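You operate a simulated robot arm through the tools that you are given. There is no shell and no other tool. Be economical: measure what you need, move in short steps, check, and stop when the job is done.

The job below is to be done with a simulated two-armed robot. You get a single attempt, and the scene is never put back.

TASK
Pick up the blue driver with one hand, pass it to the other hand and put it in the inside of the front blue case.

Only the result counts: the job must be done as asked and must still hold three seconds after the hand-in. Knocking over, shifting, dropping, spilling or breaking anything else fails it.

THE ROBOT
Two 7-joint arms with two-finger parallel grippers on one trunk, on a base that drives. Base frame: it is fixed to the floor where the robot stands at the start and does not move with it; the origin is under the middle of the robot, x ahead of it, y to its left, z up. Units: mm, rad, N and s.
The left shoulder is at the start at [50, 168, 1032], the right one opposite. With the tool pointing down near the work surface each hand reaches from about 100 to 640 mm from the robot's upright axis, wherever it stands, measured 20 degrees to its own side. Places, roughly: inside of the front blue case [-1900, -600, 800]. Payload 1.57 kg a hand.
The TCP of each hand is the grasp point between the finger pads, 30 mm short of the fingertips. In the tool frame z runs along the fingers and y along their closing line. Largest opening 80 mm; finger width 17, thickness 12; the body of the gripper, 40 by 82 mm, starts 80 mm behind the TCP.
Orientation is that of the tool frame in the base frame, as a unit quaternion [x, y, z, w]. With the fingers straight down and closing along the base's y, the tool's x points along the base's -x, its y along +y and its z along -z.

THE INTERFACE
- The arms move only by the tool apply_moves. It takes "left_plan", "right_plan" or both (then of equal length, played together; a hand with none holds still); each is a list that holds one entry, the list of rows, each a list of 7 numbers: the turn, a rotation vector about the tool's x, y, z in units of 180 degrees (1.0 is 180 degrees), then the shift along the tool's x, y, z in units of 500 mm (1.0 is 500 mm), then the closure, from 0 (fully open) to 1 (shut). In form: [[[wx, wy, wz, dx, dy, dz, jaw], ...]]. A call has 1 to 12 rows; each row is the pose to reach, as a shift and turn from the pose commanded when the call began, along the tool's axes at that moment. A call with a number of a shift or a turn outside -1 to 1 is refused whole. Each row takes 0.2 s and may step no farther than 50 mm and 0.15 rad from the row before; otherwise, or with a gripper value out of range, the whole call is refused. A pose out of reach is approached as far as the arm can. The call stops where the force on the tool passes 40 N (or 10 N more than at its start, if that is more) or the arm is blocked; 0.2 s more then pass. Each finger travels about 45 mm/s and halts on what it meets, pressing with about 29 N; the grip force reading is that of the motor and also rises with nothing between the fingers. The clock runs only during rows and for 0.2 s after the last one: add rows that repeat a pose to give the fingers time. It gives the time, the measured TCP pose, the force on the tool (base axes), the opening and the grip force at its end, in the units of the frame above (readings bear some noise), with the torque about the TCP (base axes, N m) and any sound that the robot's microphone picked up, and new pictures: "pictures" is both (left out), scene, wrist or none (wrist: the cameras of the hands that moved).
- Cameras (640 x 400 px; columns grow to the right, rows downward): "scene" is now at [127.6, -22, 1250.1]; the picture's right is [-0.29, -0.96, 0.00], its down [-0.58, 0.17, -0.80] and it looks along [0.77, -0.23, -0.60] (base axes); focal length 248 px, centre (320, 200). "left" rides on the left gripper at [72, 7, -122] in its tool frame; the picture's right is [-0.09, 1.00, 0.00], its down [-0.84, -0.08, -0.54] and it looks along [-0.54, -0.05, 0.84] (tool axes); focal length 238 px, centre (320, 200). "right" rides on the right gripper at [72, -7, -122] in its tool frame; the picture's right is [0.09, 1.00, 0.00], its down [-0.84, 0.08, -0.54] and it looks along [-0.54, 0.05, 0.84] (tool axes); focal length 238 px, centre (320, 200).
- lift_body(by): slides the trunk up (or, below 0, down) by that many mm; the arms and the scene camera ride with it, the base frame stays. It gives what a move gives, with no picture.
- steer(legs): drives the robot by 1 to 6 legs, each [ahead, left, turn to the left] in mm, mm and rad, along the robot's own axes; the way and the turn of a leg run together, so that a leg with both is an arc; at most 1500 mm and 3.142 rad a leg. The arms and the cameras ride along, it lands a little off, and it stops where it bumps. It gives what a move gives, and a new picture of the scene camera.
- aim_head(pan, tilt): turns the head with the scene camera to pan (to the left, within 1.396 rad either way) and tilt (down, from -0.506 to 1.204), counted from straight ahead of the robot. It gives what a move gives, and a new picture of the scene camera.
- point_at(camera, pixels): for up to 12 pixels [column, row] of the newest picture of that camera ("zoom" is the newest enlarged one), the place [x, y, z] in the base frame of the surface seen there, good to about 3 mm, but the place of the scene camera against the robot may be out by one fixed shift of up to 18 mm in any direction. The clock stands still meanwhile.
- close_up(camera, box): a new picture of the part [left, top, right, bottom] of that camera's present view, enlarged. The clock stands still meanwhile.
- sign_off(): hands the job in; it is judged then, once.

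Work in short steps. Measure before you move; look again where a grasp or a placing could have gone wrong, and mend it. You have 80 turns and 260 pictures in all, those below and enlarged ones among them. Open the grippers and draw the arms clear of the work before you hand the job in, unless the task says otherwise; then end with one line.

The tools are called after ">>>" as a command line: name --argument value ..., lists and objects as JSON in quotes. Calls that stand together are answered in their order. apply_moves: Moves the arms, as the interface text tells. Its arguments: {"type":"object","properties":{"left_plan":{"type":"array","items":{"type":"array","items":{"type":"array","items":{"type":"number"}}}},"right_plan":{"type":"array","items":{"type":"array","items":{"type":"array","items":{"type":"number"}}}},"pictures":{"type":"string","enum":["both","scene","wrist","none"]}},"required":[]} The other tools are called the same way: lift_body (by) slides the trunk up or down; steer (legs) drives the base; aim_head (pan, tilt) turns the head that bears the scene camera; point_at (camera, pixels) gives the place of the surface under pixels of a picture; close_up (camera, box) takes an enlarged picture of a part of a camera's view; sign_off () hands the job in.

At the start:

```text
t: 0.0
left_tcp_pos: [472.4, 35.7, 1030.8]
left_orientation: [-0.001, 1.0, -0.001, 0.0]
left_contact_force: [-0.7, -0.1, 0.3]
left_ft_torque: [0.02, -0.03, -0.04]
left_width: 80.2
left_grasp_force: 0.0
right_tcp_pos: [308.8, -340.2, 855.2]
right_orientation: [-0.001, 1.0, 0.0, 0.001]
right_contact_force: [0.4, -1.1, 0.1]
right_ft_torque: [0.0, -0.01, 0.01]
right_width: 80.2
right_grasp_force: 0.0
trunk travel left (down, up): [-200.0, 243.0]
robot x, y, heading: [-2.6, -3.2, -0.001]
head pan, tilt: [-0.29, 0.646]
```

scene: 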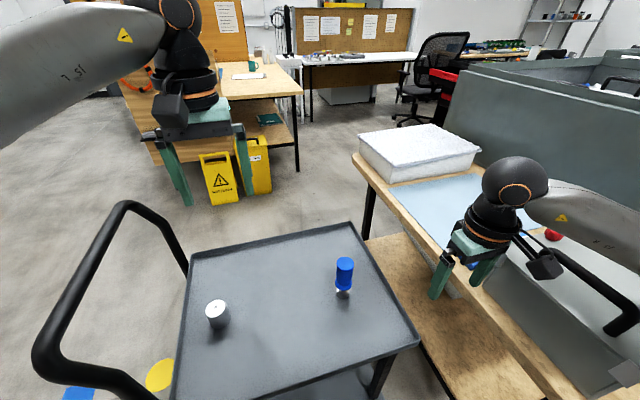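
right: 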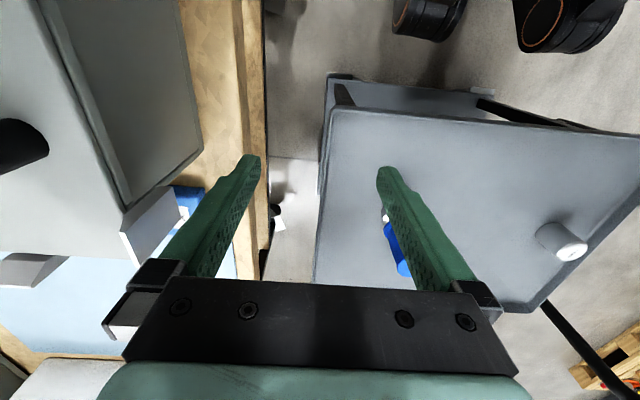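
left: 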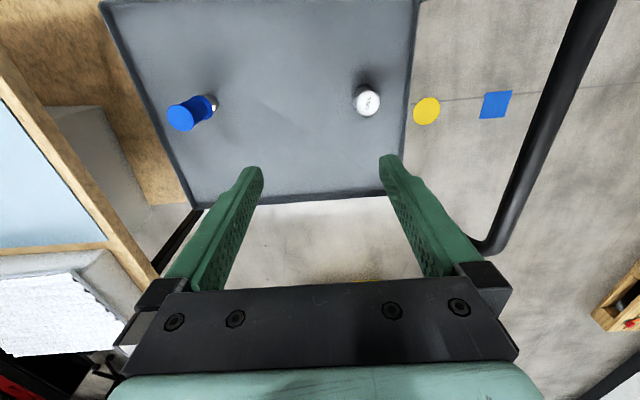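

The blue driver stands on the cart near scene pixel (344,275). I measure it and the tray.

>>> close_up --camera "scene" --box '[280, 220, 420, 320]'

>>> point_at --camera "scene" --pixels '[[344, 262], [344, 280], [343, 290], [344, 297], [300, 300], [217, 312], [215, 330], [380, 250], [195, 260], [418, 340]]'

>>> point_at --camera "left" --pixels '[[180, 118], [195, 108], [211, 103], [217, 108], [260, 110], [368, 100], [405, 100], [180, 190]]'

>>> close_up --camera "left" --box '[150, 70, 250, 140]'

```text
4.00 times, centred on (350, 270) of scene
```

zoom: 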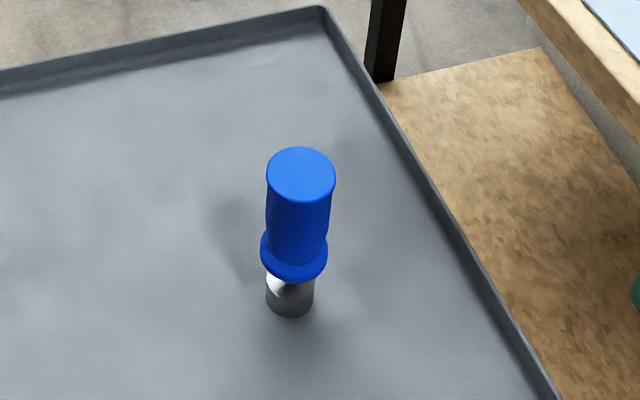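

```text
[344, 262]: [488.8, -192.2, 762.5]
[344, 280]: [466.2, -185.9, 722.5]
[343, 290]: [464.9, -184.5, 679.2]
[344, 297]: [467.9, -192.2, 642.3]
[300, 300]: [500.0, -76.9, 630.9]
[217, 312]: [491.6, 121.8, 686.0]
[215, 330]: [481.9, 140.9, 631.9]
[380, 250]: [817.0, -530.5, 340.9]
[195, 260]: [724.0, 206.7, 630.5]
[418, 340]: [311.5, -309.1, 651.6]
```

```text
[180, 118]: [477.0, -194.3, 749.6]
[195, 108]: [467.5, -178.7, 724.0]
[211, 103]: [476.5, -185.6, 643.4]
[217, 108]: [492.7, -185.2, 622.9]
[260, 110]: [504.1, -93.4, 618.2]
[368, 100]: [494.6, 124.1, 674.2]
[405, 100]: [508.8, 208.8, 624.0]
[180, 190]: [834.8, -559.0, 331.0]
```

```text
5.71 times, centred on (200, 105) of left
```

zoom: 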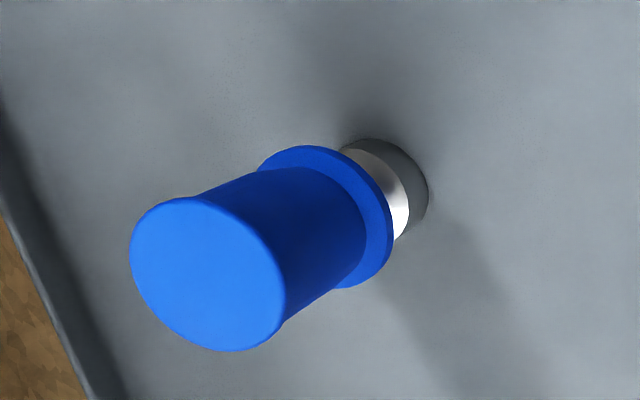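

Driver stands at about (472,-187), top z≈752, tray z≈620, clear of other items. I bring the right hand above it at the current height to re-measure with the wrist camera.

>>> apply_moves --right_plan '[[[0, 0, 0, -0.064, 0.061, 0, 0], [0, 0, 0, -0.128, 0.122, 0, 0], [0, 0, 0, -0.192, 0.183, 0, 0], [0, 0, 0, -0.256, 0.244, 0, 0], [0, 0, 0, -0.32, 0.306, 0, 0], [0, 0, 0, -0.32, 0.306, 0, 0]]]'

```text
t: 0.8
left_tcp_pos: [466.4, 13.8, 1030.3]
left_orientation: [0.008, 1.0, 0.005, 0.001]
left_contact_force: [-0.2, -1.3, 0.6]
left_ft_torque: [0.04, -0.09, -0.01]
left_width: 79.9
left_grasp_force: 0.0
right_tcp_pos: [365.4, -364.6, 855.7]
right_orientation: [0.106, 0.993, -0.054, -0.004]
right_contact_force: [-0.2, 1.1, 0.1]
right_ft_torque: [0.02, -0.04, 0.01]
right_width: 80.0
right_grasp_force: 0.1
trunk travel left (down, up): [-200.0, 243.0]
robot x, y, heading: [-1.5, -4.2, -0.022]
head pan, tilt: [-0.29, 0.646]
stopped in row 3 (right hand): the arm was blocked; the commanded pose is now the measured one
```

scene: 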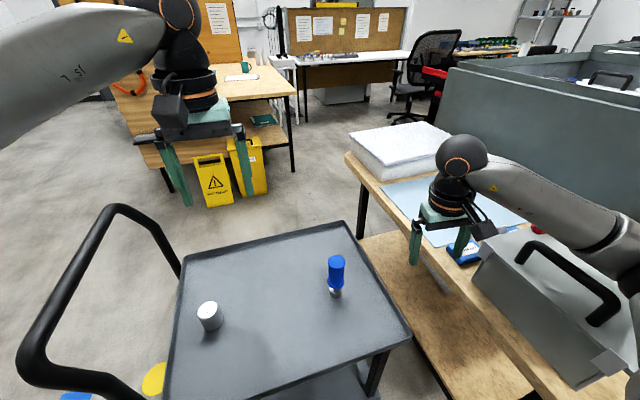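
right: 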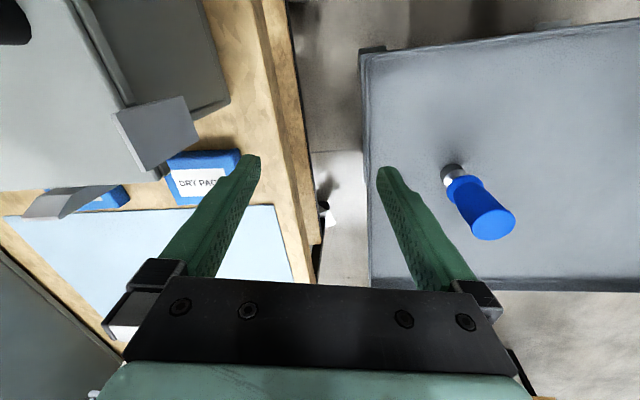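

The right arm was blocked and twisted; I look to the right to see what it met before moving more.

>>> aim_head --pan -1.0 --tilt 0.6

```text
t: 1.9
left_tcp_pos: [467.2, 14.9, 1034.0]
left_orientation: [0.006, 1.0, 0.007, 0.003]
left_contact_force: [0.8, -0.9, 0.1]
left_ft_torque: [-0.01, -0.01, 0.0]
left_width: 79.9
left_grasp_force: 0.1
right_tcp_pos: [368.4, -363.6, 856.3]
right_orientation: [0.106, 0.993, -0.053, -0.002]
right_contact_force: [-0.3, 0.1, -0.9]
right_ft_torque: [0.01, -0.02, 0.01]
right_width: 79.9
right_grasp_force: 0.0
trunk travel left (down, up): [-200.0, 243.0]
robot x, y, heading: [0.3, -4.5, -0.019]
head pan, tilt: [-1.0, 0.6]
```

scene: 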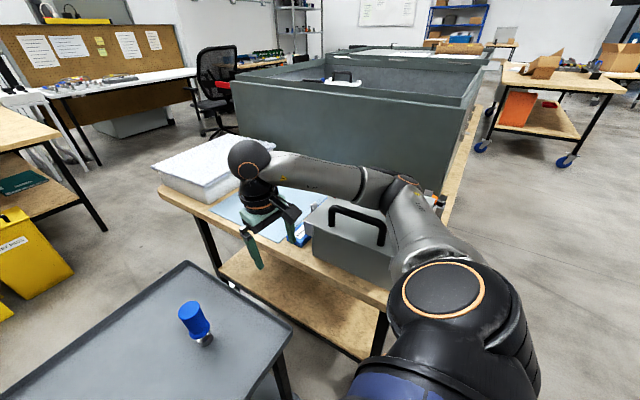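

The right elbow is over the table near the toolbox at (400,190). Zooming in there.

>>> close_up --camera "scene" --box '[220, 120, 500, 295]'

>>> point_at --camera "scene" --pixels '[[400, 190], [385, 235], [440, 200], [430, 198], [350, 212], [320, 235], [380, 270], [370, 185], [400, 265], [455, 180], [350, 260]]'

```text
2.29 times, centred on (360, 208) of scene
```

zoom: 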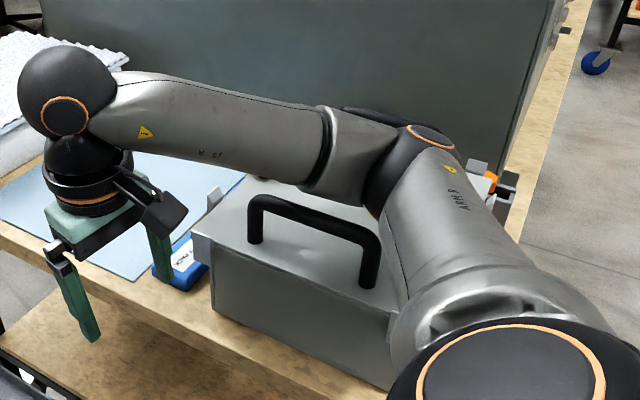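

```text
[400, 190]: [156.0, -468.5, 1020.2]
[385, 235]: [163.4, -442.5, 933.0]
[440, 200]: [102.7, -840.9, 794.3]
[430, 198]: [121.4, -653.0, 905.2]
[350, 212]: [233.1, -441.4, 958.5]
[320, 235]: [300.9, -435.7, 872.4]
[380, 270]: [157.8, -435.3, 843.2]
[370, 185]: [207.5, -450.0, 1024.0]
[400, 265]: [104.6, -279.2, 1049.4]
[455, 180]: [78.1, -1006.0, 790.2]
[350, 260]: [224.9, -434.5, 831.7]
```

The elbow seems to press forward on the toolbox handle. I raise the trunk to free it vertically.

>>> lift_body --by 60

>>> close_up --camera "scene" --box '[220, 120, 500, 295]'

```text
t: 2.9
left_tcp_pos: [470.2, 26.6, 1090.3]
left_orientation: [0.006, 1.0, 0.0, 0.001]
left_contact_force: [0.4, 0.6, 0.9]
left_ft_torque: [0.01, 0.0, 0.0]
left_width: 79.8
left_grasp_force: 0.1
right_tcp_pos: [373.3, -349.5, 917.9]
right_orientation: [0.099, 0.993, -0.057, -0.005]
right_contact_force: [0.8, -0.2, -0.8]
right_ft_torque: [0.0, 0.01, 0.02]
right_width: 80.0
right_grasp_force: 0.0
trunk travel left (down, up): [-260.0, 183.0]
robot x, y, heading: [-5.0, -4.6, -0.015]
head pan, tilt: [-1.0, 0.6]
```

```text
2.29 times, centred on (360, 208) of scene
```

zoom: 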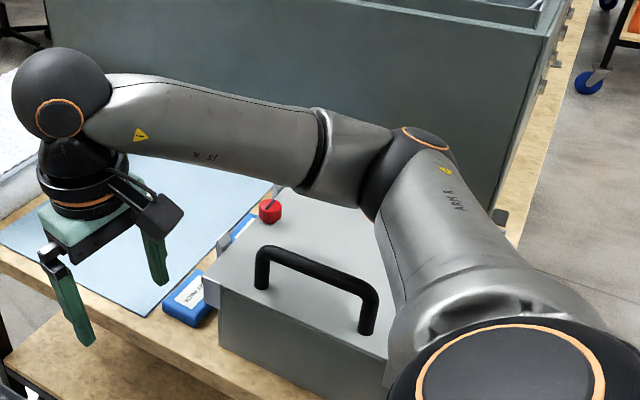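

Handle is freeing. I raise another 100 and measure the bin wall.

>>> lift_body --by 100

>>> aim_head --pan -1.0 --tilt 0.7

```text
t: 4.2
left_tcp_pos: [470.7, 26.7, 1191.2]
left_orientation: [0.005, 1.0, 0.0, 0.001]
left_contact_force: [0.2, 0.5, -0.4]
left_ft_torque: [0.01, -0.01, -0.01]
left_width: 79.7
left_grasp_force: 0.1
right_tcp_pos: [372.7, -350.4, 1017.8]
right_orientation: [0.099, 0.994, -0.056, -0.004]
right_contact_force: [-0.4, -0.5, 0.2]
right_ft_torque: [0.0, 0.02, 0.0]
right_width: 79.8
right_grasp_force: 0.0
trunk travel left (down, up): [-360.0, 83.0]
robot x, y, heading: [-5.0, -4.6, -0.017]
head pan, tilt: [-1.0, 0.6]
```

```text
t: 4.8
left_tcp_pos: [469.6, 26.6, 1190.8]
left_orientation: [0.005, 1.0, 0.0, 0.0]
left_contact_force: [0.1, -0.3, -0.5]
left_ft_torque: [-0.02, 0.0, 0.0]
left_width: 80.2
left_grasp_force: 0.1
right_tcp_pos: [372.5, -349.2, 1019.2]
right_orientation: [0.1, 0.993, -0.057, -0.004]
right_contact_force: [-0.6, -1.0, -0.1]
right_ft_torque: [0.03, 0.01, -0.01]
right_width: 79.9
right_grasp_force: 0.1
trunk travel left (down, up): [-360.0, 83.0]
robot x, y, heading: [-5.3, -5.0, -0.016]
head pan, tilt: [-1.0, 0.7]
```

scene: 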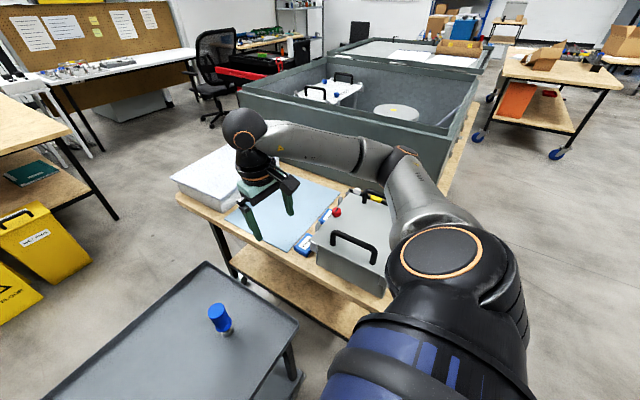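

Elbow is clear now. I straighten the right hand and move it above the driver at this height.

>>> apply_moves --right_plan '[[[-0.009, 0, -0.016, -0.0252, 0.071, -0.008, 0], [-0.018, -0.001, -0.032, -0.0504, 0.142, -0.016, 0], [-0.027, -0.002, -0.048, -0.0757, 0.213, -0.024, 0], [-0.036, -0.0025, -0.064, -0.101, 0.284, -0.032, 0], [-0.036, -0.0025, -0.064, -0.1262, 0.3552, -0.0402, 0], [-0.036, -0.0025, -0.064, -0.1262, 0.3552, -0.0402, 0]]]'

```text
t: 6.2
left_tcp_pos: [470.7, 26.8, 1190.3]
left_orientation: [0.006, 1.0, 0.0, 0.0]
left_contact_force: [0.2, -0.2, 1.3]
left_ft_torque: [0.03, 0.0, 0.0]
left_width: 80.0
left_grasp_force: 0.0
right_tcp_pos: [468.9, -186.7, 1019.9]
right_orientation: [0.0, 1.0, 0.0, 0.001]
right_contact_force: [0.5, 0.0, 1.1]
right_ft_torque: [0.0, 0.0, -0.02]
right_width: 79.9
right_grasp_force: 0.0
trunk travel left (down, up): [-360.0, 83.0]
robot x, y, heading: [-6.2, -0.6, -0.012]
head pan, tilt: [-1.0, 0.7]
```

scene: 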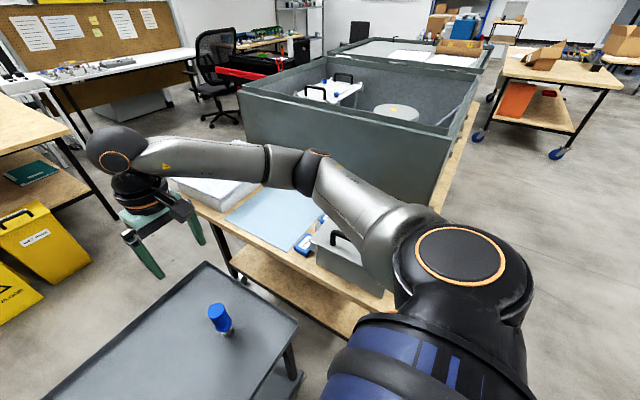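
right: 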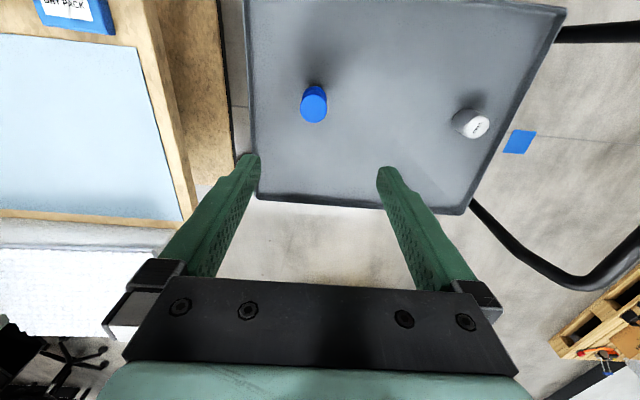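

Driver is visible at (314,103) in the right camera. I measure it for the descent.

>>> point_at --camera "right" --pixels '[[303, 107], [325, 107], [314, 97], [314, 115], [314, 106], [314, 86], [280, 100], [475, 125]]'

>>> close_up --camera "right" --box '[274, 75, 354, 125]'

```text
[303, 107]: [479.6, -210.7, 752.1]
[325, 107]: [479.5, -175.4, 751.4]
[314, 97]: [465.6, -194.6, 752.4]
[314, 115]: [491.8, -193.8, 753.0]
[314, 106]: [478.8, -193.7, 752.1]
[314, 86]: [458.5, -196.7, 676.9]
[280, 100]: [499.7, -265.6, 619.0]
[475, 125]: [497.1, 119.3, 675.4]
```

```text
8.00 times, centred on (314, 100) of right
```

zoom: 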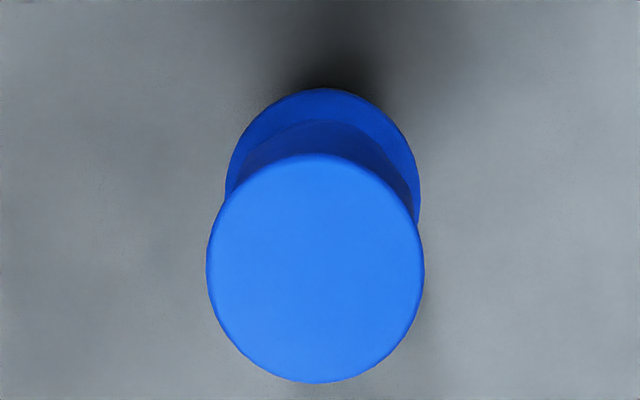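

Driver top centre ≈ (482,-194.5,752). I go down to z≈820 aligned over it, then check.

>>> apply_moves --right_plan '[[[0, 0, 0, -0.013, -0.008, 0.08, 0], [0, 0, 0, -0.026, -0.016, 0.16, 0], [0, 0, 0, -0.026, -0.016, 0.24, 0], [0, 0, 0, -0.026, -0.016, 0.32, 0], [0, 0, 0, -0.026, -0.016, 0.4, 0], [0, 0, 0, -0.026, -0.016, 0.4, 0]]]'

```text
t: 7.7
left_tcp_pos: [470.4, 27.6, 1190.6]
left_orientation: [0.005, 1.0, 0.0, 0.001]
left_contact_force: [-0.5, -0.9, -0.1]
left_ft_torque: [0.0, -0.01, -0.01]
left_width: 79.9
left_grasp_force: 0.0
right_tcp_pos: [482.0, -195.0, 818.1]
right_orientation: [-0.001, 1.0, 0.0, 0.0]
right_contact_force: [0.1, 0.6, -0.1]
right_ft_torque: [-0.01, -0.01, 0.04]
right_width: 79.9
right_grasp_force: 0.0
trunk travel left (down, up): [-360.0, 83.0]
robot x, y, heading: [-1.0, -0.3, -0.012]
head pan, tilt: [-1.0, 0.7]
```

scene: 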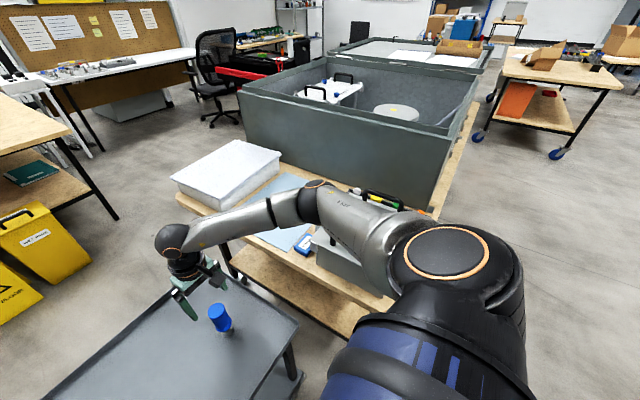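
right: 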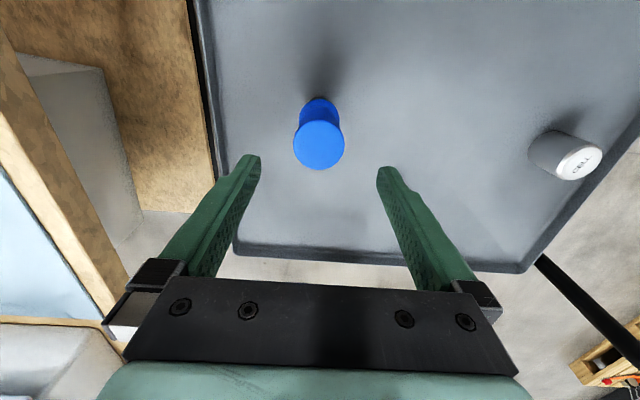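

Aligned between the fingers. I check the driver centre and the forearm's height against the toolbox before going on.

>>> point_at --camera "right" --pixels '[[319, 124], [319, 145], [319, 167], [294, 145], [343, 145]]'

>>> close_up --camera "scene" --box '[200, 160, 460, 320]'

>>> point_at --camera "scene" --pixels '[[320, 235], [350, 262], [322, 228], [345, 215], [312, 240], [300, 205], [380, 265]]'

```text
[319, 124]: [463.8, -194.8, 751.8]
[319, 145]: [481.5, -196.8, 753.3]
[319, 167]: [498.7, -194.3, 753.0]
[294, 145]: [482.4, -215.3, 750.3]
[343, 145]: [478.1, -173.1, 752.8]
```

```text
2.46 times, centred on (330, 240) of scene
```

zoom: 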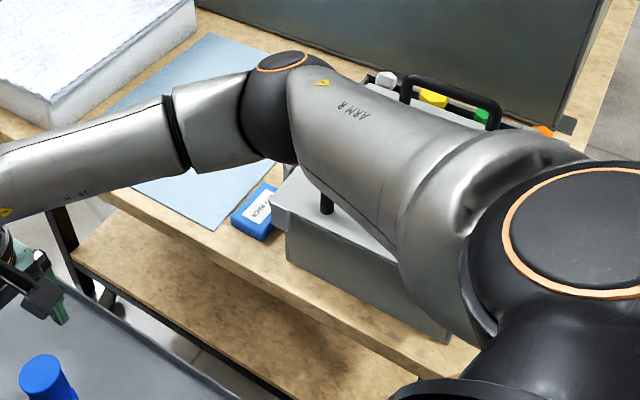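

```text
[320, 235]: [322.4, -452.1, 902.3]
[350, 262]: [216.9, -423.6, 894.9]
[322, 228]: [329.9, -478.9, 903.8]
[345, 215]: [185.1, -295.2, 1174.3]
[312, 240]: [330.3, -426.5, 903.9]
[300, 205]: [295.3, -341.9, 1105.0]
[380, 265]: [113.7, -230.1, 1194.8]
```

Forearm looks clear, but I raise the trunk a further 70 to keep the elbow well over the toolbox.

>>> lift_body --by 70

```text
t: 8.7
left_tcp_pos: [470.7, 26.0, 1260.1]
left_orientation: [0.006, 1.0, 0.0, 0.0]
left_contact_force: [0.5, 0.2, -0.4]
left_ft_torque: [-0.01, 0.02, -0.01]
left_width: 79.9
left_grasp_force: 0.1
right_tcp_pos: [483.3, -194.8, 888.5]
right_orientation: [-0.001, 1.0, 0.0, 0.0]
right_contact_force: [0.0, -0.2, 0.6]
right_ft_torque: [-0.01, 0.0, 0.03]
right_width: 79.9
right_grasp_force: 0.1
trunk travel left (down, up): [-430.0, 13.0]
robot x, y, heading: [0.1, 0.2, -0.015]
head pan, tilt: [-1.0, 0.7]
```

Now descend 158 mm to z≈730 with open fingers and then close on the handle.

>>> apply_moves --right_plan '[[[0, 0, 0, 0.004, 0, 0.08, 0], [0, 0, 0, 0.004, 0, 0.16, 0], [0, 0, 0, 0.004, 0, 0.22, 0], [0, 0, 0, 0.004, 0, 0.27, 0], [0, 0, 0, 0.004, 0, 0.316, 0], [0, 0, 0, 0.004, 0, 0.316, 0]]]'

```text
t: 10.1
left_tcp_pos: [470.0, 27.5, 1260.7]
left_orientation: [0.005, 1.0, 0.0, -0.001]
left_contact_force: [-0.1, 1.0, 0.0]
left_ft_torque: [0.03, 0.01, 0.0]
left_width: 80.1
left_grasp_force: 0.1
right_tcp_pos: [480.3, -194.8, 731.2]
right_orientation: [0.0, 1.0, 0.001, 0.0]
right_contact_force: [-0.1, 0.5, 0.0]
right_ft_torque: [-0.03, 0.0, -0.01]
right_width: 80.0
right_grasp_force: 0.1
trunk travel left (down, up): [-430.0, 13.0]
robot x, y, heading: [-3.7, -0.3, -0.014]
head pan, tilt: [-1.0, 0.7]
```

scene: 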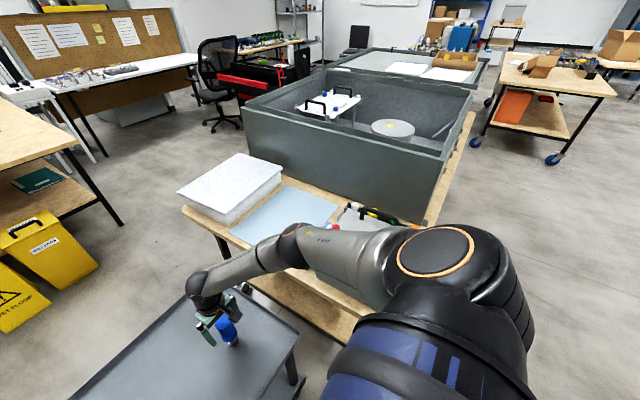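
right: 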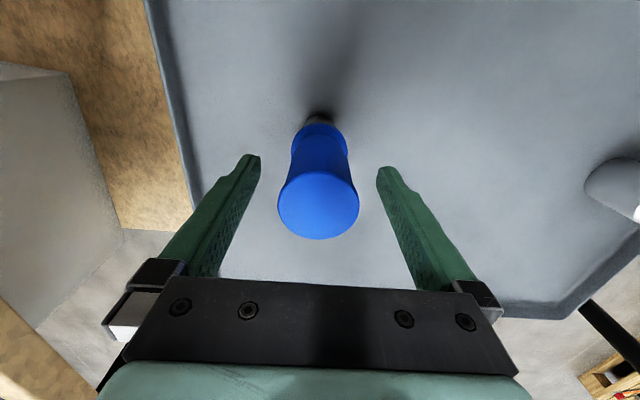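

Handle sits centred between the fingers. Closing.

>>> apply_moves --right_plan '[[[0, 0, 0, 0, 0, 0, 0.5], [0, 0, 0, 0, 0, 0, 1], [0, 0, 0, 0, 0, 0, 1], [0, 0, 0, 0, 0, 0, 1], [0, 0, 0, 0, 0, 0, 1], [0, 0, 0, 0, 0, 0, 1]]]' --pictures "wrist"

```text
t: 11.5
left_tcp_pos: [470.5, 25.8, 1260.3]
left_orientation: [0.005, 1.0, 0.0, 0.001]
left_contact_force: [-0.2, -0.4, 0.9]
left_ft_torque: [0.02, -0.01, -0.01]
left_width: 79.8
left_grasp_force: 0.0
right_tcp_pos: [481.2, -195.4, 730.4]
right_orientation: [-0.001, 1.0, 0.0, -0.001]
right_contact_force: [0.2, -1.2, 0.4]
right_ft_torque: [-0.09, 0.03, -0.02]
right_width: 38.8
right_grasp_force: 28.8
trunk travel left (down, up): [-430.0, 13.0]
robot x, y, heading: [-3.7, -2.3, -0.014]
head pan, tilt: [-1.0, 0.7]
```

right: 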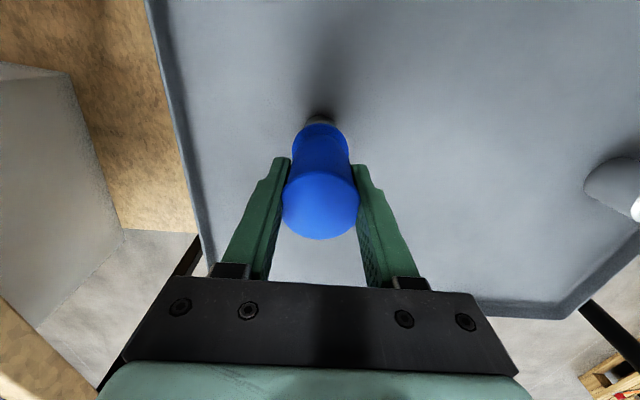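

Held (38.8 mm, 28.8 N). Lift straight up 270 mm.

>>> apply_moves --right_plan '[[[0, 0, 0, 0, 0, -0.04, 1], [0, 0, 0, 0, 0, -0.12, 1], [0, 0, 0, 0, 0, -0.2, 1], [0, 0, 0, 0, 0, -0.29, 1], [0, 0, 0, 0, 0, -0.38, 1], [0, 0, 0, 0, 0, -0.46, 1], [0, 0, 0, 0, 0, -0.54, 1], [0, 0, 0, 0, 0, -0.54, 1]]]'

>>> aim_head --pan -0.2 --tilt 0.45

```text
t: 13.3
left_tcp_pos: [470.4, 26.3, 1260.3]
left_orientation: [0.005, 1.0, 0.0, 0.0]
left_contact_force: [0.3, -0.3, 0.0]
left_ft_torque: [-0.02, -0.01, -0.03]
left_width: 80.1
left_grasp_force: 0.1
right_tcp_pos: [479.3, -193.0, 1000.1]
right_orientation: [-0.001, 1.0, 0.0, 0.001]
right_contact_force: [0.6, -0.1, -2.1]
right_ft_torque: [0.02, -0.01, 0.05]
right_width: 38.9
right_grasp_force: 29.1
trunk travel left (down, up): [-430.0, 13.0]
robot x, y, heading: [-2.4, 2.2, -0.009]
head pan, tilt: [-1.0, 0.7]
```

scene: 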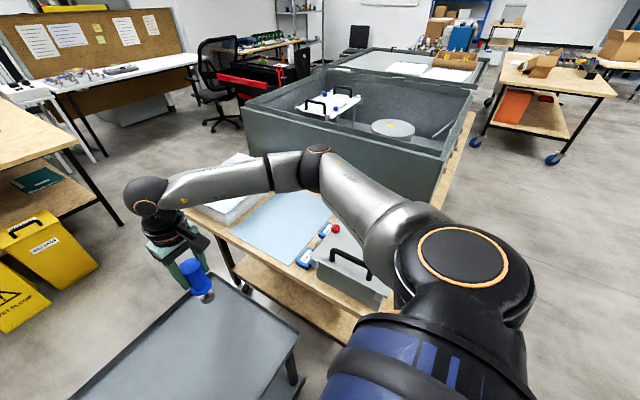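
right: 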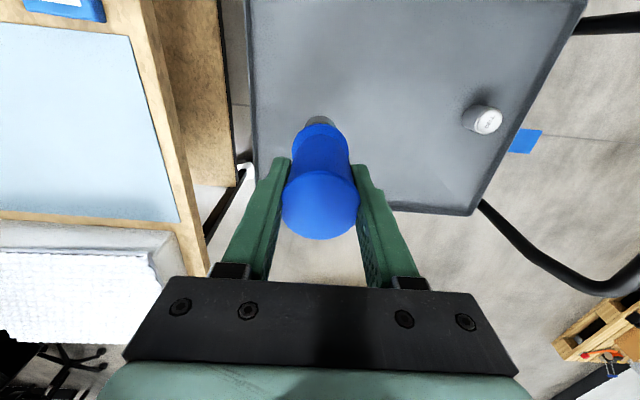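

```text
t: 14.5
left_tcp_pos: [471.8, 27.2, 1260.9]
left_orientation: [0.005, 1.0, 0.0, 0.0]
left_contact_force: [0.1, -0.3, 0.0]
left_ft_torque: [0.01, -0.03, 0.02]
left_width: 79.8
left_grasp_force: 0.0
right_tcp_pos: [481.4, -193.7, 1000.6]
right_orientation: [0.0, 1.0, 0.0, -0.001]
right_contact_force: [0.5, 0.3, -1.3]
right_ft_torque: [-0.01, -0.02, 0.02]
right_width: 39.1
right_grasp_force: 29.6
trunk travel left (down, up): [-430.0, 13.0]
robot x, y, heading: [-4.2, -2.2, -0.017]
head pan, tilt: [-0.201, 0.45]
```

scene: 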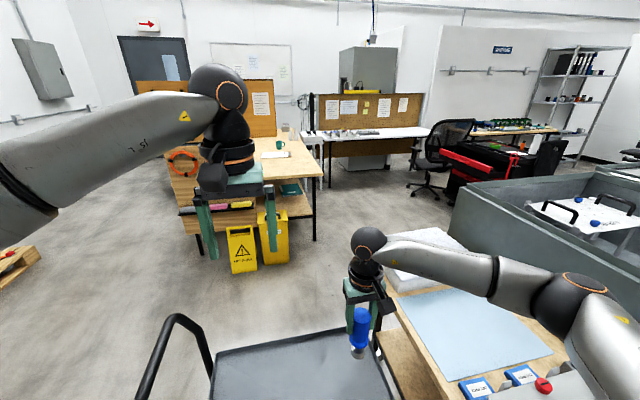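

Driver lifted, upright in the grip. Next, in free air, I tilt the right hand so the driver points left (+y), and roll the left hand 90° to close along x.

>>> apply_moves --right_plan '[[[-0.0455, 0, 0, 0.005, 0.011, 0, 1], [-0.091, 0, 0, 0.01, 0.022, 0, 1], [-0.1365, 0, 0, 0.016, 0.033, 0, 1], [-0.182, 0, 0, 0.022, 0.044, 0, 1], [-0.2275, 0, 0, 0.028, 0.055, 0, 1], [-0.273, 0, 0, 0.034, 0.066, 0, 1], [-0.3185, 0, 0, 0.04, 0.077, 0, 1], [-0.364, 0, 0, 0.046, 0.088, 0, 1], [-0.4095, 0, 0, 0.052, 0.099, 0, 1], [-0.455, 0, 0, 0.058, 0.11, 0, 1], [-0.5, 0, 0, 0.06, 0.12, 0, 1], [-0.5, 0, 0, 0.06, 0.12, 0, 1]]]' --left_plan '[[[0, 0, 0.0455, 0, 0, 0, 0], [0, 0, 0.091, 0, 0, 0, 0], [0, 0, 0.1365, 0, 0, 0, 0], [0, 0, 0.182, 0, 0, 0, 0], [0, 0, 0.2275, 0, 0, 0, 0], [0, 0, 0.273, 0, 0, 0, 0], [0, 0, 0.3185, 0, 0, 0, 0], [0, 0, 0.364, 0, 0, 0, 0], [0, 0, 0.4095, 0, 0, 0, 0], [0, 0, 0.455, 0, 0, 0, 0], [0, 0, 0.5, 0, 0, 0, 0], [0, 0, 0.5, 0, 0, 0, 0]]]'

```text
t: 17.1
left_tcp_pos: [322.2, 5.6, 1231.2]
left_orientation: [0.712, 0.702, 0.0, -0.001]
left_contact_force: [-0.1, 0.0, -0.1]
left_ft_torque: [-0.03, -0.01, 0.01]
left_width: 80.0
left_grasp_force: 0.0
left hand out of reach, approached as far as the arm can: row 7, 8, 9, 10, 11, 12
right_tcp_pos: [436.4, -131.7, 992.6]
right_orientation: [0.004, 0.74, 0.672, -0.006]
right_contact_force: [0.7, -0.6, 0.6]
right_ft_torque: [-0.1, 0.0, 0.03]
right_width: 38.7
right_grasp_force: 28.8
right hand out of reach, approached as far as the arm can: row 11, 12
trunk travel left (down, up): [-430.0, 13.0]
robot x, y, heading: [-2.7, -0.6, -0.019]
head pan, tilt: [-0.201, 0.45]
```

scene: 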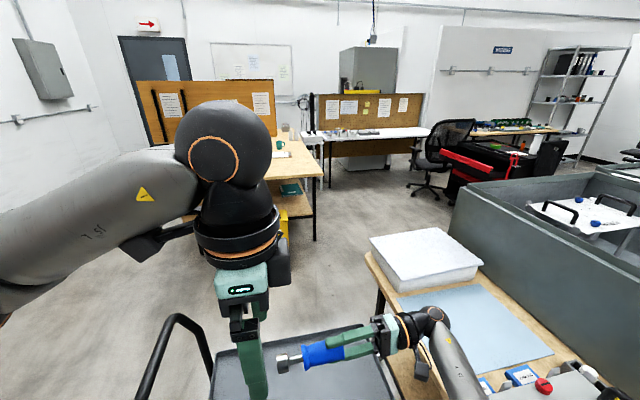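
right: 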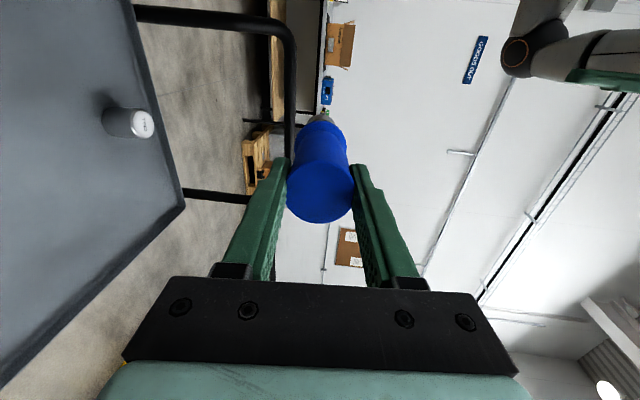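
left: 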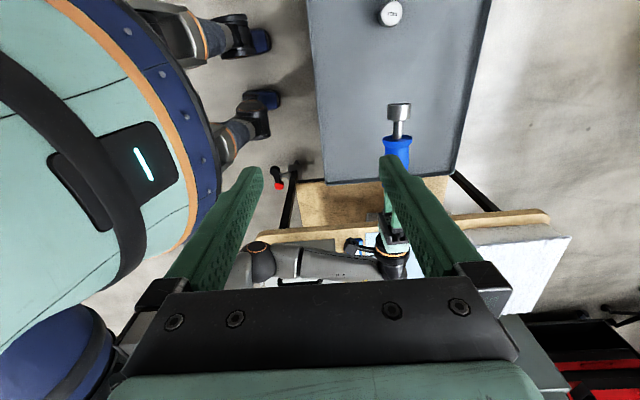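

Driver now horizontal, metal end at left-cam (398,105), shaft (398,128), collar (397,150). Measure these.

>>> point_at --camera "left" --pixels '[[398, 108], [398, 128], [397, 140], [397, 150], [397, 160], [385, 148], [408, 145], [392, 190]]'

>>> close_up --camera "left" --box '[340, 80, 460, 240]'

>>> close_up --camera "scene" --box '[240, 300, 420, 400]'

```text
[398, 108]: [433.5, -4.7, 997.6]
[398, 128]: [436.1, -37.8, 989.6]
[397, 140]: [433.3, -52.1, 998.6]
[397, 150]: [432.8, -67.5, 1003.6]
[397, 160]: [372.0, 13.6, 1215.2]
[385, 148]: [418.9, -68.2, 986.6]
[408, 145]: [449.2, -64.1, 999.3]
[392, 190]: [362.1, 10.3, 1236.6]
```

```text
2.50 times, centred on (400, 160) of left
```

zoom: 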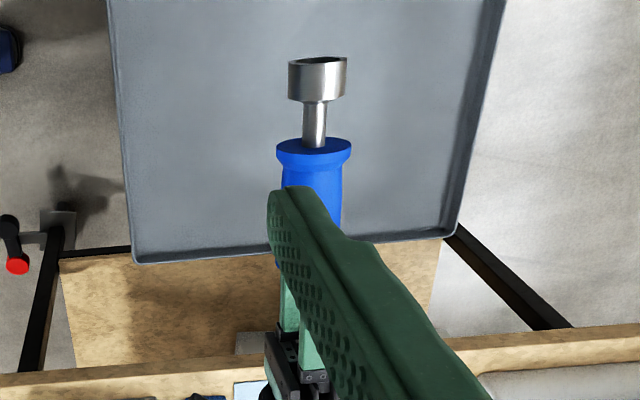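

```text
3.56 times, centred on (330, 350) of scene
```

zoom: 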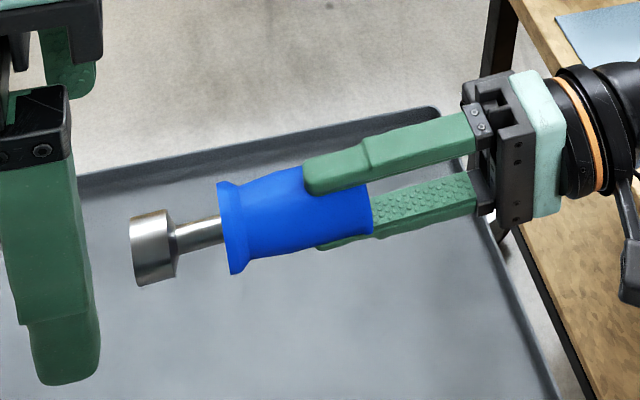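

Exposed handle between the right fingertips (y≈-102) and collar (y≈-55). I test a small left descent first, to learn which pose counts as commanded after the out-of-reach notice.

>>> apply_moves --left_plan '[[[0, 0, 0, 0, 0, 0.06, 0], [0, 0, 0, 0, 0, 0.12, 0], [0, 0, 0, 0, 0, 0.12, 0]]]' --pictures "none"

```text
t: 17.9
left_tcp_pos: [322.2, 5.2, 1171.0]
left_orientation: [0.712, 0.702, 0.0, -0.001]
left_contact_force: [-0.2, 0.1, 0.7]
left_ft_torque: [0.03, 0.01, 0.01]
left_width: 79.9
left_grasp_force: 0.1
right_tcp_pos: [435.5, -131.4, 993.5]
right_orientation: [0.003, 0.741, 0.672, -0.006]
right_contact_force: [0.2, 0.5, -0.8]
right_ft_torque: [-0.08, -0.02, 0.0]
right_width: 38.5
right_grasp_force: 28.7
trunk travel left (down, up): [-430.0, 13.0]
robot x, y, heading: [-0.4, -5.1, -0.017]
head pan, tilt: [-0.201, 0.45]
```

Relative to the reached pose, good. Move left to above the exposed handle at (434,-76,1090).

>>> apply_moves --left_plan '[[[0, 0, 0, -0.04, 0.0565, 0.04, 0], [0, 0, 0, -0.08, 0.113, 0.08, 0], [0, 0, 0, -0.12, 0.17, 0.12, 0], [0, 0, 0, -0.159, 0.226, 0.162, 0], [0, 0, 0, -0.159, 0.226, 0.162, 0]]]'

```text
t: 19.1
left_tcp_pos: [340.7, -13.3, 1096.4]
left_orientation: [0.692, 0.722, 0.006, 0.005]
left_contact_force: [-1.0, 0.7, 0.2]
left_ft_torque: [0.0, -0.02, 0.03]
left_width: 79.8
left_grasp_force: 0.0
left hand out of reach, approached as far as the arm can: row 1, 2, 3, 4, 5
right_tcp_pos: [436.5, -133.1, 993.3]
right_orientation: [0.003, 0.74, 0.673, -0.006]
right_contact_force: [-0.4, 0.0, 0.1]
right_ft_torque: [-0.1, 0.01, 0.03]
right_width: 38.4
right_grasp_force: 29.1
trunk travel left (down, up): [-430.0, 13.0]
robot x, y, heading: [-1.9, 1.5, -0.012]
head pan, tilt: [-0.201, 0.45]
```

scene: 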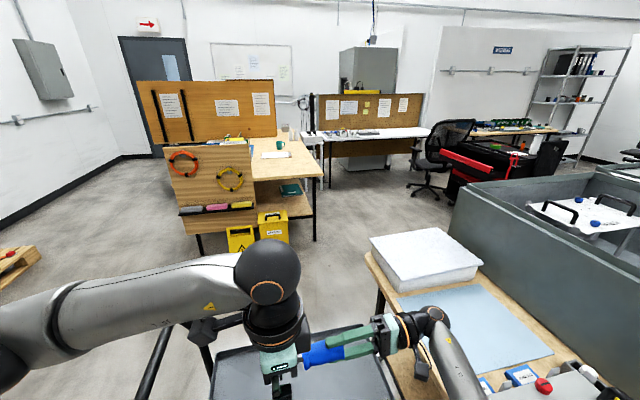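
left: 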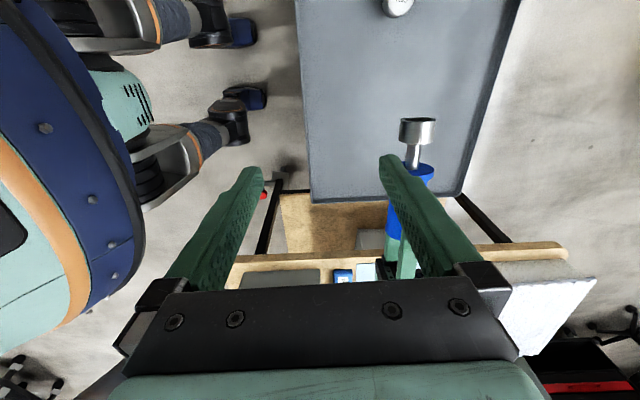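

The roll this way limits the left arm. I roll the left hand back to neutral (then further the other way), staying above.

>>> apply_moves --left_plan '[[[0, 0, -0.045, 0, 0, -0.03, 0], [0, 0, -0.09, 0, 0, -0.06, 0], [0, 0, -0.135, 0, 0, -0.06, 0], [0, 0, -0.18, 0, 0, -0.06, 0], [0, 0, -0.225, 0, 0, -0.06, 0], [0, 0, -0.27, 0, 0, -0.06, 0], [0, 0, -0.315, 0, 0, -0.06, 0], [0, 0, -0.36, 0, 0, -0.06, 0], [0, 0, -0.405, 0, 0, -0.06, 0], [0, 0, -0.45, 0, 0, -0.06, 0], [0, 0, -0.495, 0, 0, -0.06, 0], [0, 0, -0.54, 0, 0, -0.06, 0]]]' --pictures "none"

>>> apply_moves --left_plan '[[[0, 0, -0.045, 0, 0, 0, 0], [0, 0, -0.09, 0, 0, 0, 0], [0, 0, -0.135, 0, 0, 0, 0], [0, 0, -0.18, 0, 0, 0, 0], [0, 0, -0.225, 0, 0, 0, 0], [0, 0, -0.27, 0, 0, 0, 0], [0, 0, -0.315, 0, 0, 0, 0], [0, 0, -0.36, 0, 0, 0, 0], [0, 0, -0.405, 0, 0, 0, 0], [0, 0, -0.45, 0, 0, 0, 0], [0, 0, -0.45, 0, 0, 0, 0]]]' --pictures "both"

```text
t: 21.7
left_tcp_pos: [340.1, -11.1, 1126.9]
left_orientation: [-0.085, 0.996, 0.0, 0.006]
left_contact_force: [0.5, 0.6, 0.5]
left_ft_torque: [0.02, 0.0, 0.01]
left_width: 80.1
left_grasp_force: 0.1
right_tcp_pos: [435.5, -132.9, 992.8]
right_orientation: [0.004, 0.741, 0.672, -0.004]
right_contact_force: [0.6, 0.3, 0.5]
right_ft_torque: [-0.08, 0.01, 0.04]
right_width: 38.5
right_grasp_force: 28.7
trunk travel left (down, up): [-430.0, 13.0]
robot x, y, heading: [-2.3, -1.2, -0.013]
head pan, tilt: [-0.201, 0.45]
```

```text
t: 24.1
left_tcp_pos: [339.5, -12.2, 1127.6]
left_orientation: [0.712, -0.702, 0.004, -0.006]
left_contact_force: [-0.5, 0.8, 0.5]
left_ft_torque: [-0.05, 0.01, -0.01]
left_width: 80.3
left_grasp_force: 0.0
right_tcp_pos: [435.8, -132.5, 993.0]
right_orientation: [0.004, 0.741, 0.672, -0.005]
right_contact_force: [0.6, 0.5, -1.1]
right_ft_torque: [-0.1, 0.03, 0.02]
right_width: 38.5
right_grasp_force: 28.8
trunk travel left (down, up): [-430.0, 13.0]
robot x, y, heading: [-0.8, -3.5, -0.015]
head pan, tilt: [-0.201, 0.45]
```

scene: 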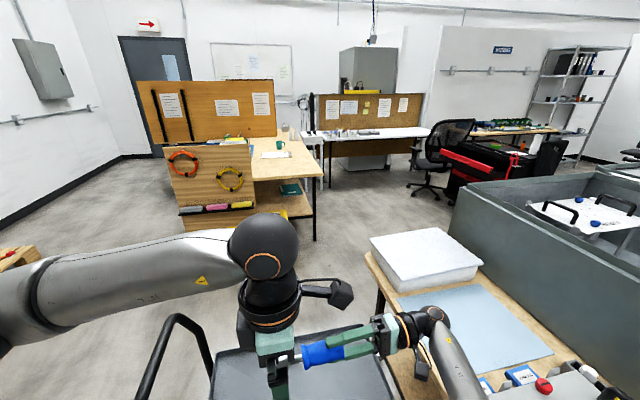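
left: 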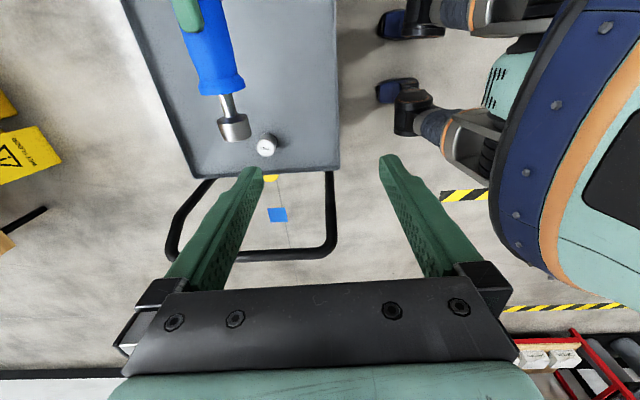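

The opposite roll reaches. Move above the exposed handle: (435,-77,1090).

>>> apply_moves --left_plan '[[[0, 0, 0, 0.044, -0.063, 0.025, 0], [0, 0, 0, 0.088, -0.126, 0.05, 0], [0, 0, 0, 0.132, -0.189, 0.075, 0], [0, 0, 0, 0.132, -0.189, 0.075, 0]]]'

```text
t: 25.1
left_tcp_pos: [436.1, -77.4, 1090.7]
left_orientation: [0.71, -0.704, 0.004, -0.005]
left_contact_force: [-0.5, -0.2, -0.6]
left_ft_torque: [-0.01, -0.02, 0.04]
left_width: 80.1
left_grasp_force: 0.0
right_tcp_pos: [435.9, -133.2, 993.7]
right_orientation: [0.003, 0.74, 0.672, -0.005]
right_contact_force: [-0.1, 0.3, 0.5]
right_ft_torque: [-0.1, 0.03, 0.0]
right_width: 38.6
right_grasp_force: 29.5
trunk travel left (down, up): [-430.0, 13.0]
robot x, y, heading: [-2.4, 2.3, -0.016]
head pan, tilt: [-0.201, 0.45]
```

scene: 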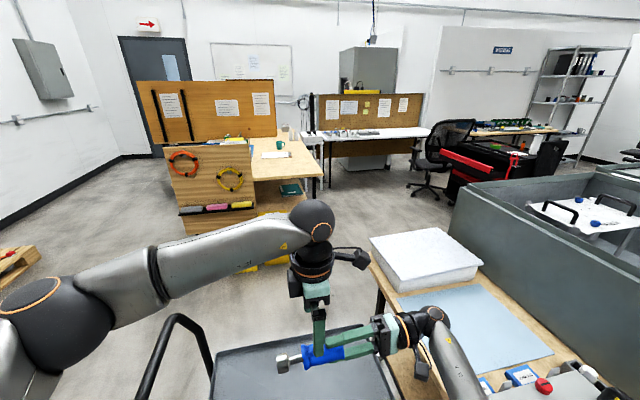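
left: 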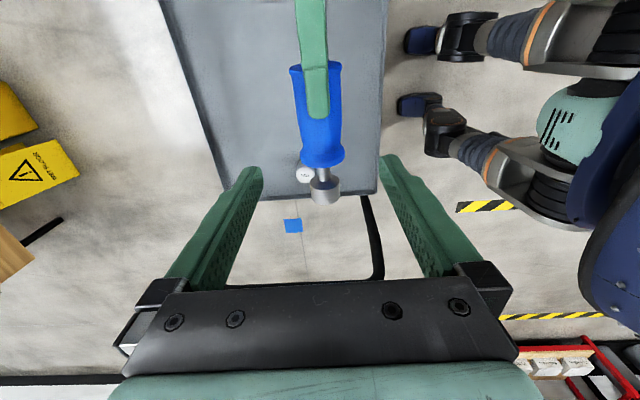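

Centred over the exposed handle; measure the right fingertip (317,117) and collar (325,160).

>>> point_at --camera "left" --pixels '[[317, 115], [320, 128], [322, 140], [325, 152], [303, 130], [340, 130], [326, 190]]'

```text
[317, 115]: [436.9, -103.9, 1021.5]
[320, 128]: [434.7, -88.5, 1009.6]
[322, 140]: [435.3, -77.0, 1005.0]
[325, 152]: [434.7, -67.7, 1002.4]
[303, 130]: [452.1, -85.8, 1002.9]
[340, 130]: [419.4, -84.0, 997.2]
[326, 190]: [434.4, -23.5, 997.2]
```

Descend 106 mm so the pads straddle the waist at y≈-80, then check.

>>> apply_moves --left_plan '[[[0, 0, 0, 0.005, 0.002, 0.06, 0], [0, 0, 0, 0.005, 0.002, 0.12, 0], [0, 0, 0, 0.005, 0.002, 0.17, 0], [0, 0, 0, 0.005, 0.002, 0.212, 0], [0, 0, 0, 0.005, 0.002, 0.212, 0]]]'

```text
t: 26.3
left_tcp_pos: [436.3, -79.0, 983.5]
left_orientation: [0.711, -0.703, 0.004, -0.005]
left_contact_force: [0.5, -0.1, 0.8]
left_ft_torque: [0.0, -0.03, 0.01]
left_width: 80.1
left_grasp_force: 0.0
right_tcp_pos: [436.5, -132.5, 993.9]
right_orientation: [0.003, 0.74, 0.673, -0.005]
right_contact_force: [0.0, -0.3, -0.3]
right_ft_torque: [-0.07, 0.02, 0.0]
right_width: 38.5
right_grasp_force: 29.1
trunk travel left (down, up): [-430.0, 13.0]
robot x, y, heading: [-2.6, -2.2, -0.014]
head pan, tilt: [-0.201, 0.45]
```

scene: 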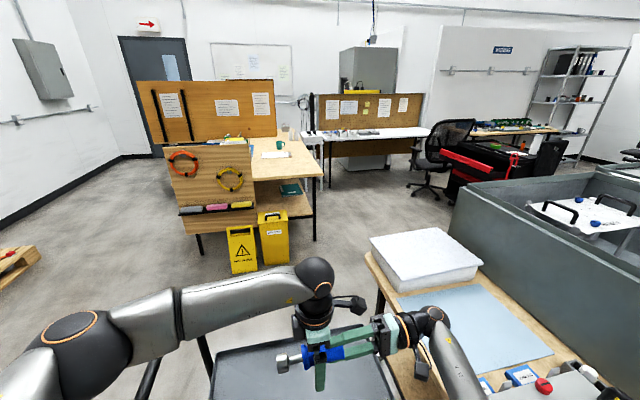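
left: 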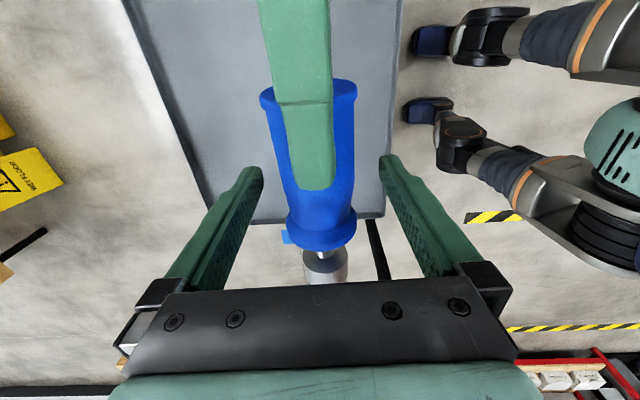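

Well straddled. Close the left hand.

>>> apply_moves --left_plan '[[[0, 0, 0, 0, 0, 0, 0.5], [0, 0, 0, 0, 0, 0, 1], [0, 0, 0, 0, 0, 0, 1], [0, 0, 0, 0, 0, 0, 1], [0, 0, 0, 0, 0, 0, 1], [0, 0, 0, 0, 0, 0, 1], [0, 0, 0, 0, 0, 0, 1]]]'

```text
t: 27.9
left_tcp_pos: [438.0, -78.7, 985.0]
left_orientation: [0.712, -0.702, 0.005, -0.007]
left_contact_force: [5.6, -0.8, -2.1]
left_ft_torque: [0.01, -0.04, -0.13]
left_width: 39.2
left_grasp_force: 29.2
right_tcp_pos: [436.0, -132.9, 993.4]
right_orientation: [0.003, 0.739, 0.673, -0.007]
right_contact_force: [-6.0, 0.4, 0.5]
right_ft_torque: [0.02, 0.07, 0.5]
right_width: 38.2
right_grasp_force: 29.4
trunk travel left (down, up): [-430.0, 13.0]
robot x, y, heading: [-5.4, -2.3, -0.013]
head pan, tilt: [-0.201, 0.45]
```

scene: 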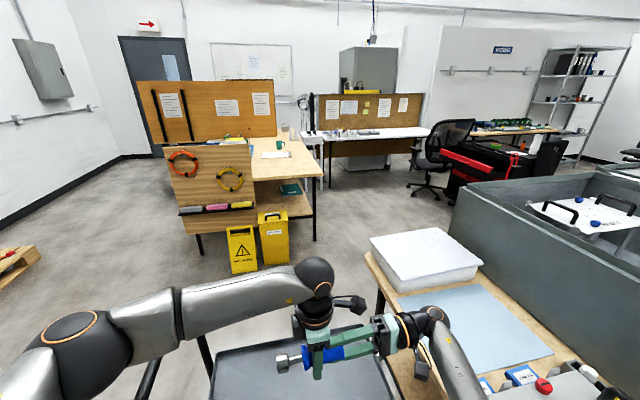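
left: 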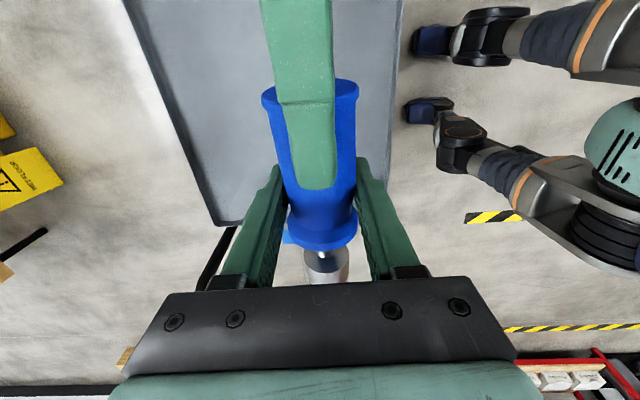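

Both hold it (39.2 mm, 29 N). Open the right hand and back it straight off.

>>> apply_moves --right_plan '[[[0, 0, 0, 0, 0, 0, 0.4], [0, 0, 0, 0, 0, 0, 0], [0, 0, 0, 0, 0, 0, 0], [0, 0, 0, 0, 0, 0, 0], [0, 0, 0, 0, 0, -0.06, 0], [0, 0, 0, 0, 0, -0.12, 0], [0, 0, 0, 0, 0, -0.18, 0], [0, 0, 0, 0, 0, -0.24, 0], [0, 0, 0, 0, 0, -0.24, 0]]]'

```text
t: 29.9
left_tcp_pos: [437.7, -79.8, 984.0]
left_orientation: [0.71, -0.704, 0.004, -0.005]
left_contact_force: [-0.5, -0.3, -0.3]
left_ft_torque: [0.01, 0.0, -0.01]
left_width: 39.0
left_grasp_force: 29.3
right_tcp_pos: [430.6, -247.6, 1016.9]
right_orientation: [0.004, 0.74, 0.672, -0.005]
right_contact_force: [-1.0, 0.8, -0.7]
right_ft_torque: [0.03, 0.0, -0.01]
right_width: 80.1
right_grasp_force: 0.1
right hand out of reach, approached as far as the arm can: row 5, 6, 7, 8, 9
trunk travel left (down, up): [-430.0, 13.0]
robot x, y, heading: [-5.5, -3.7, -0.016]
head pan, tilt: [-0.201, 0.45]
```

scene: 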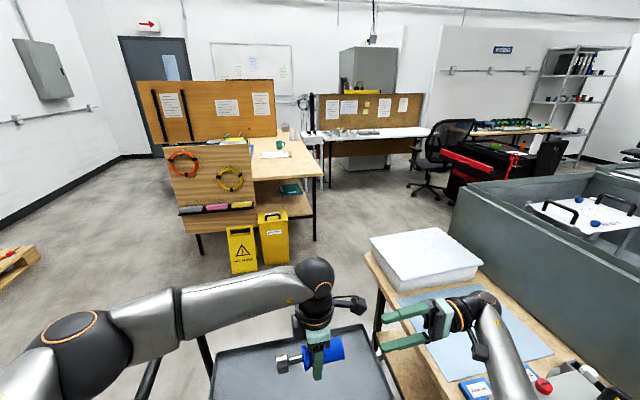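
right: 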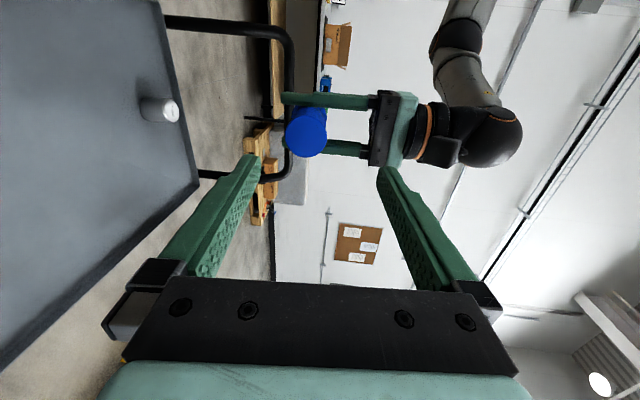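

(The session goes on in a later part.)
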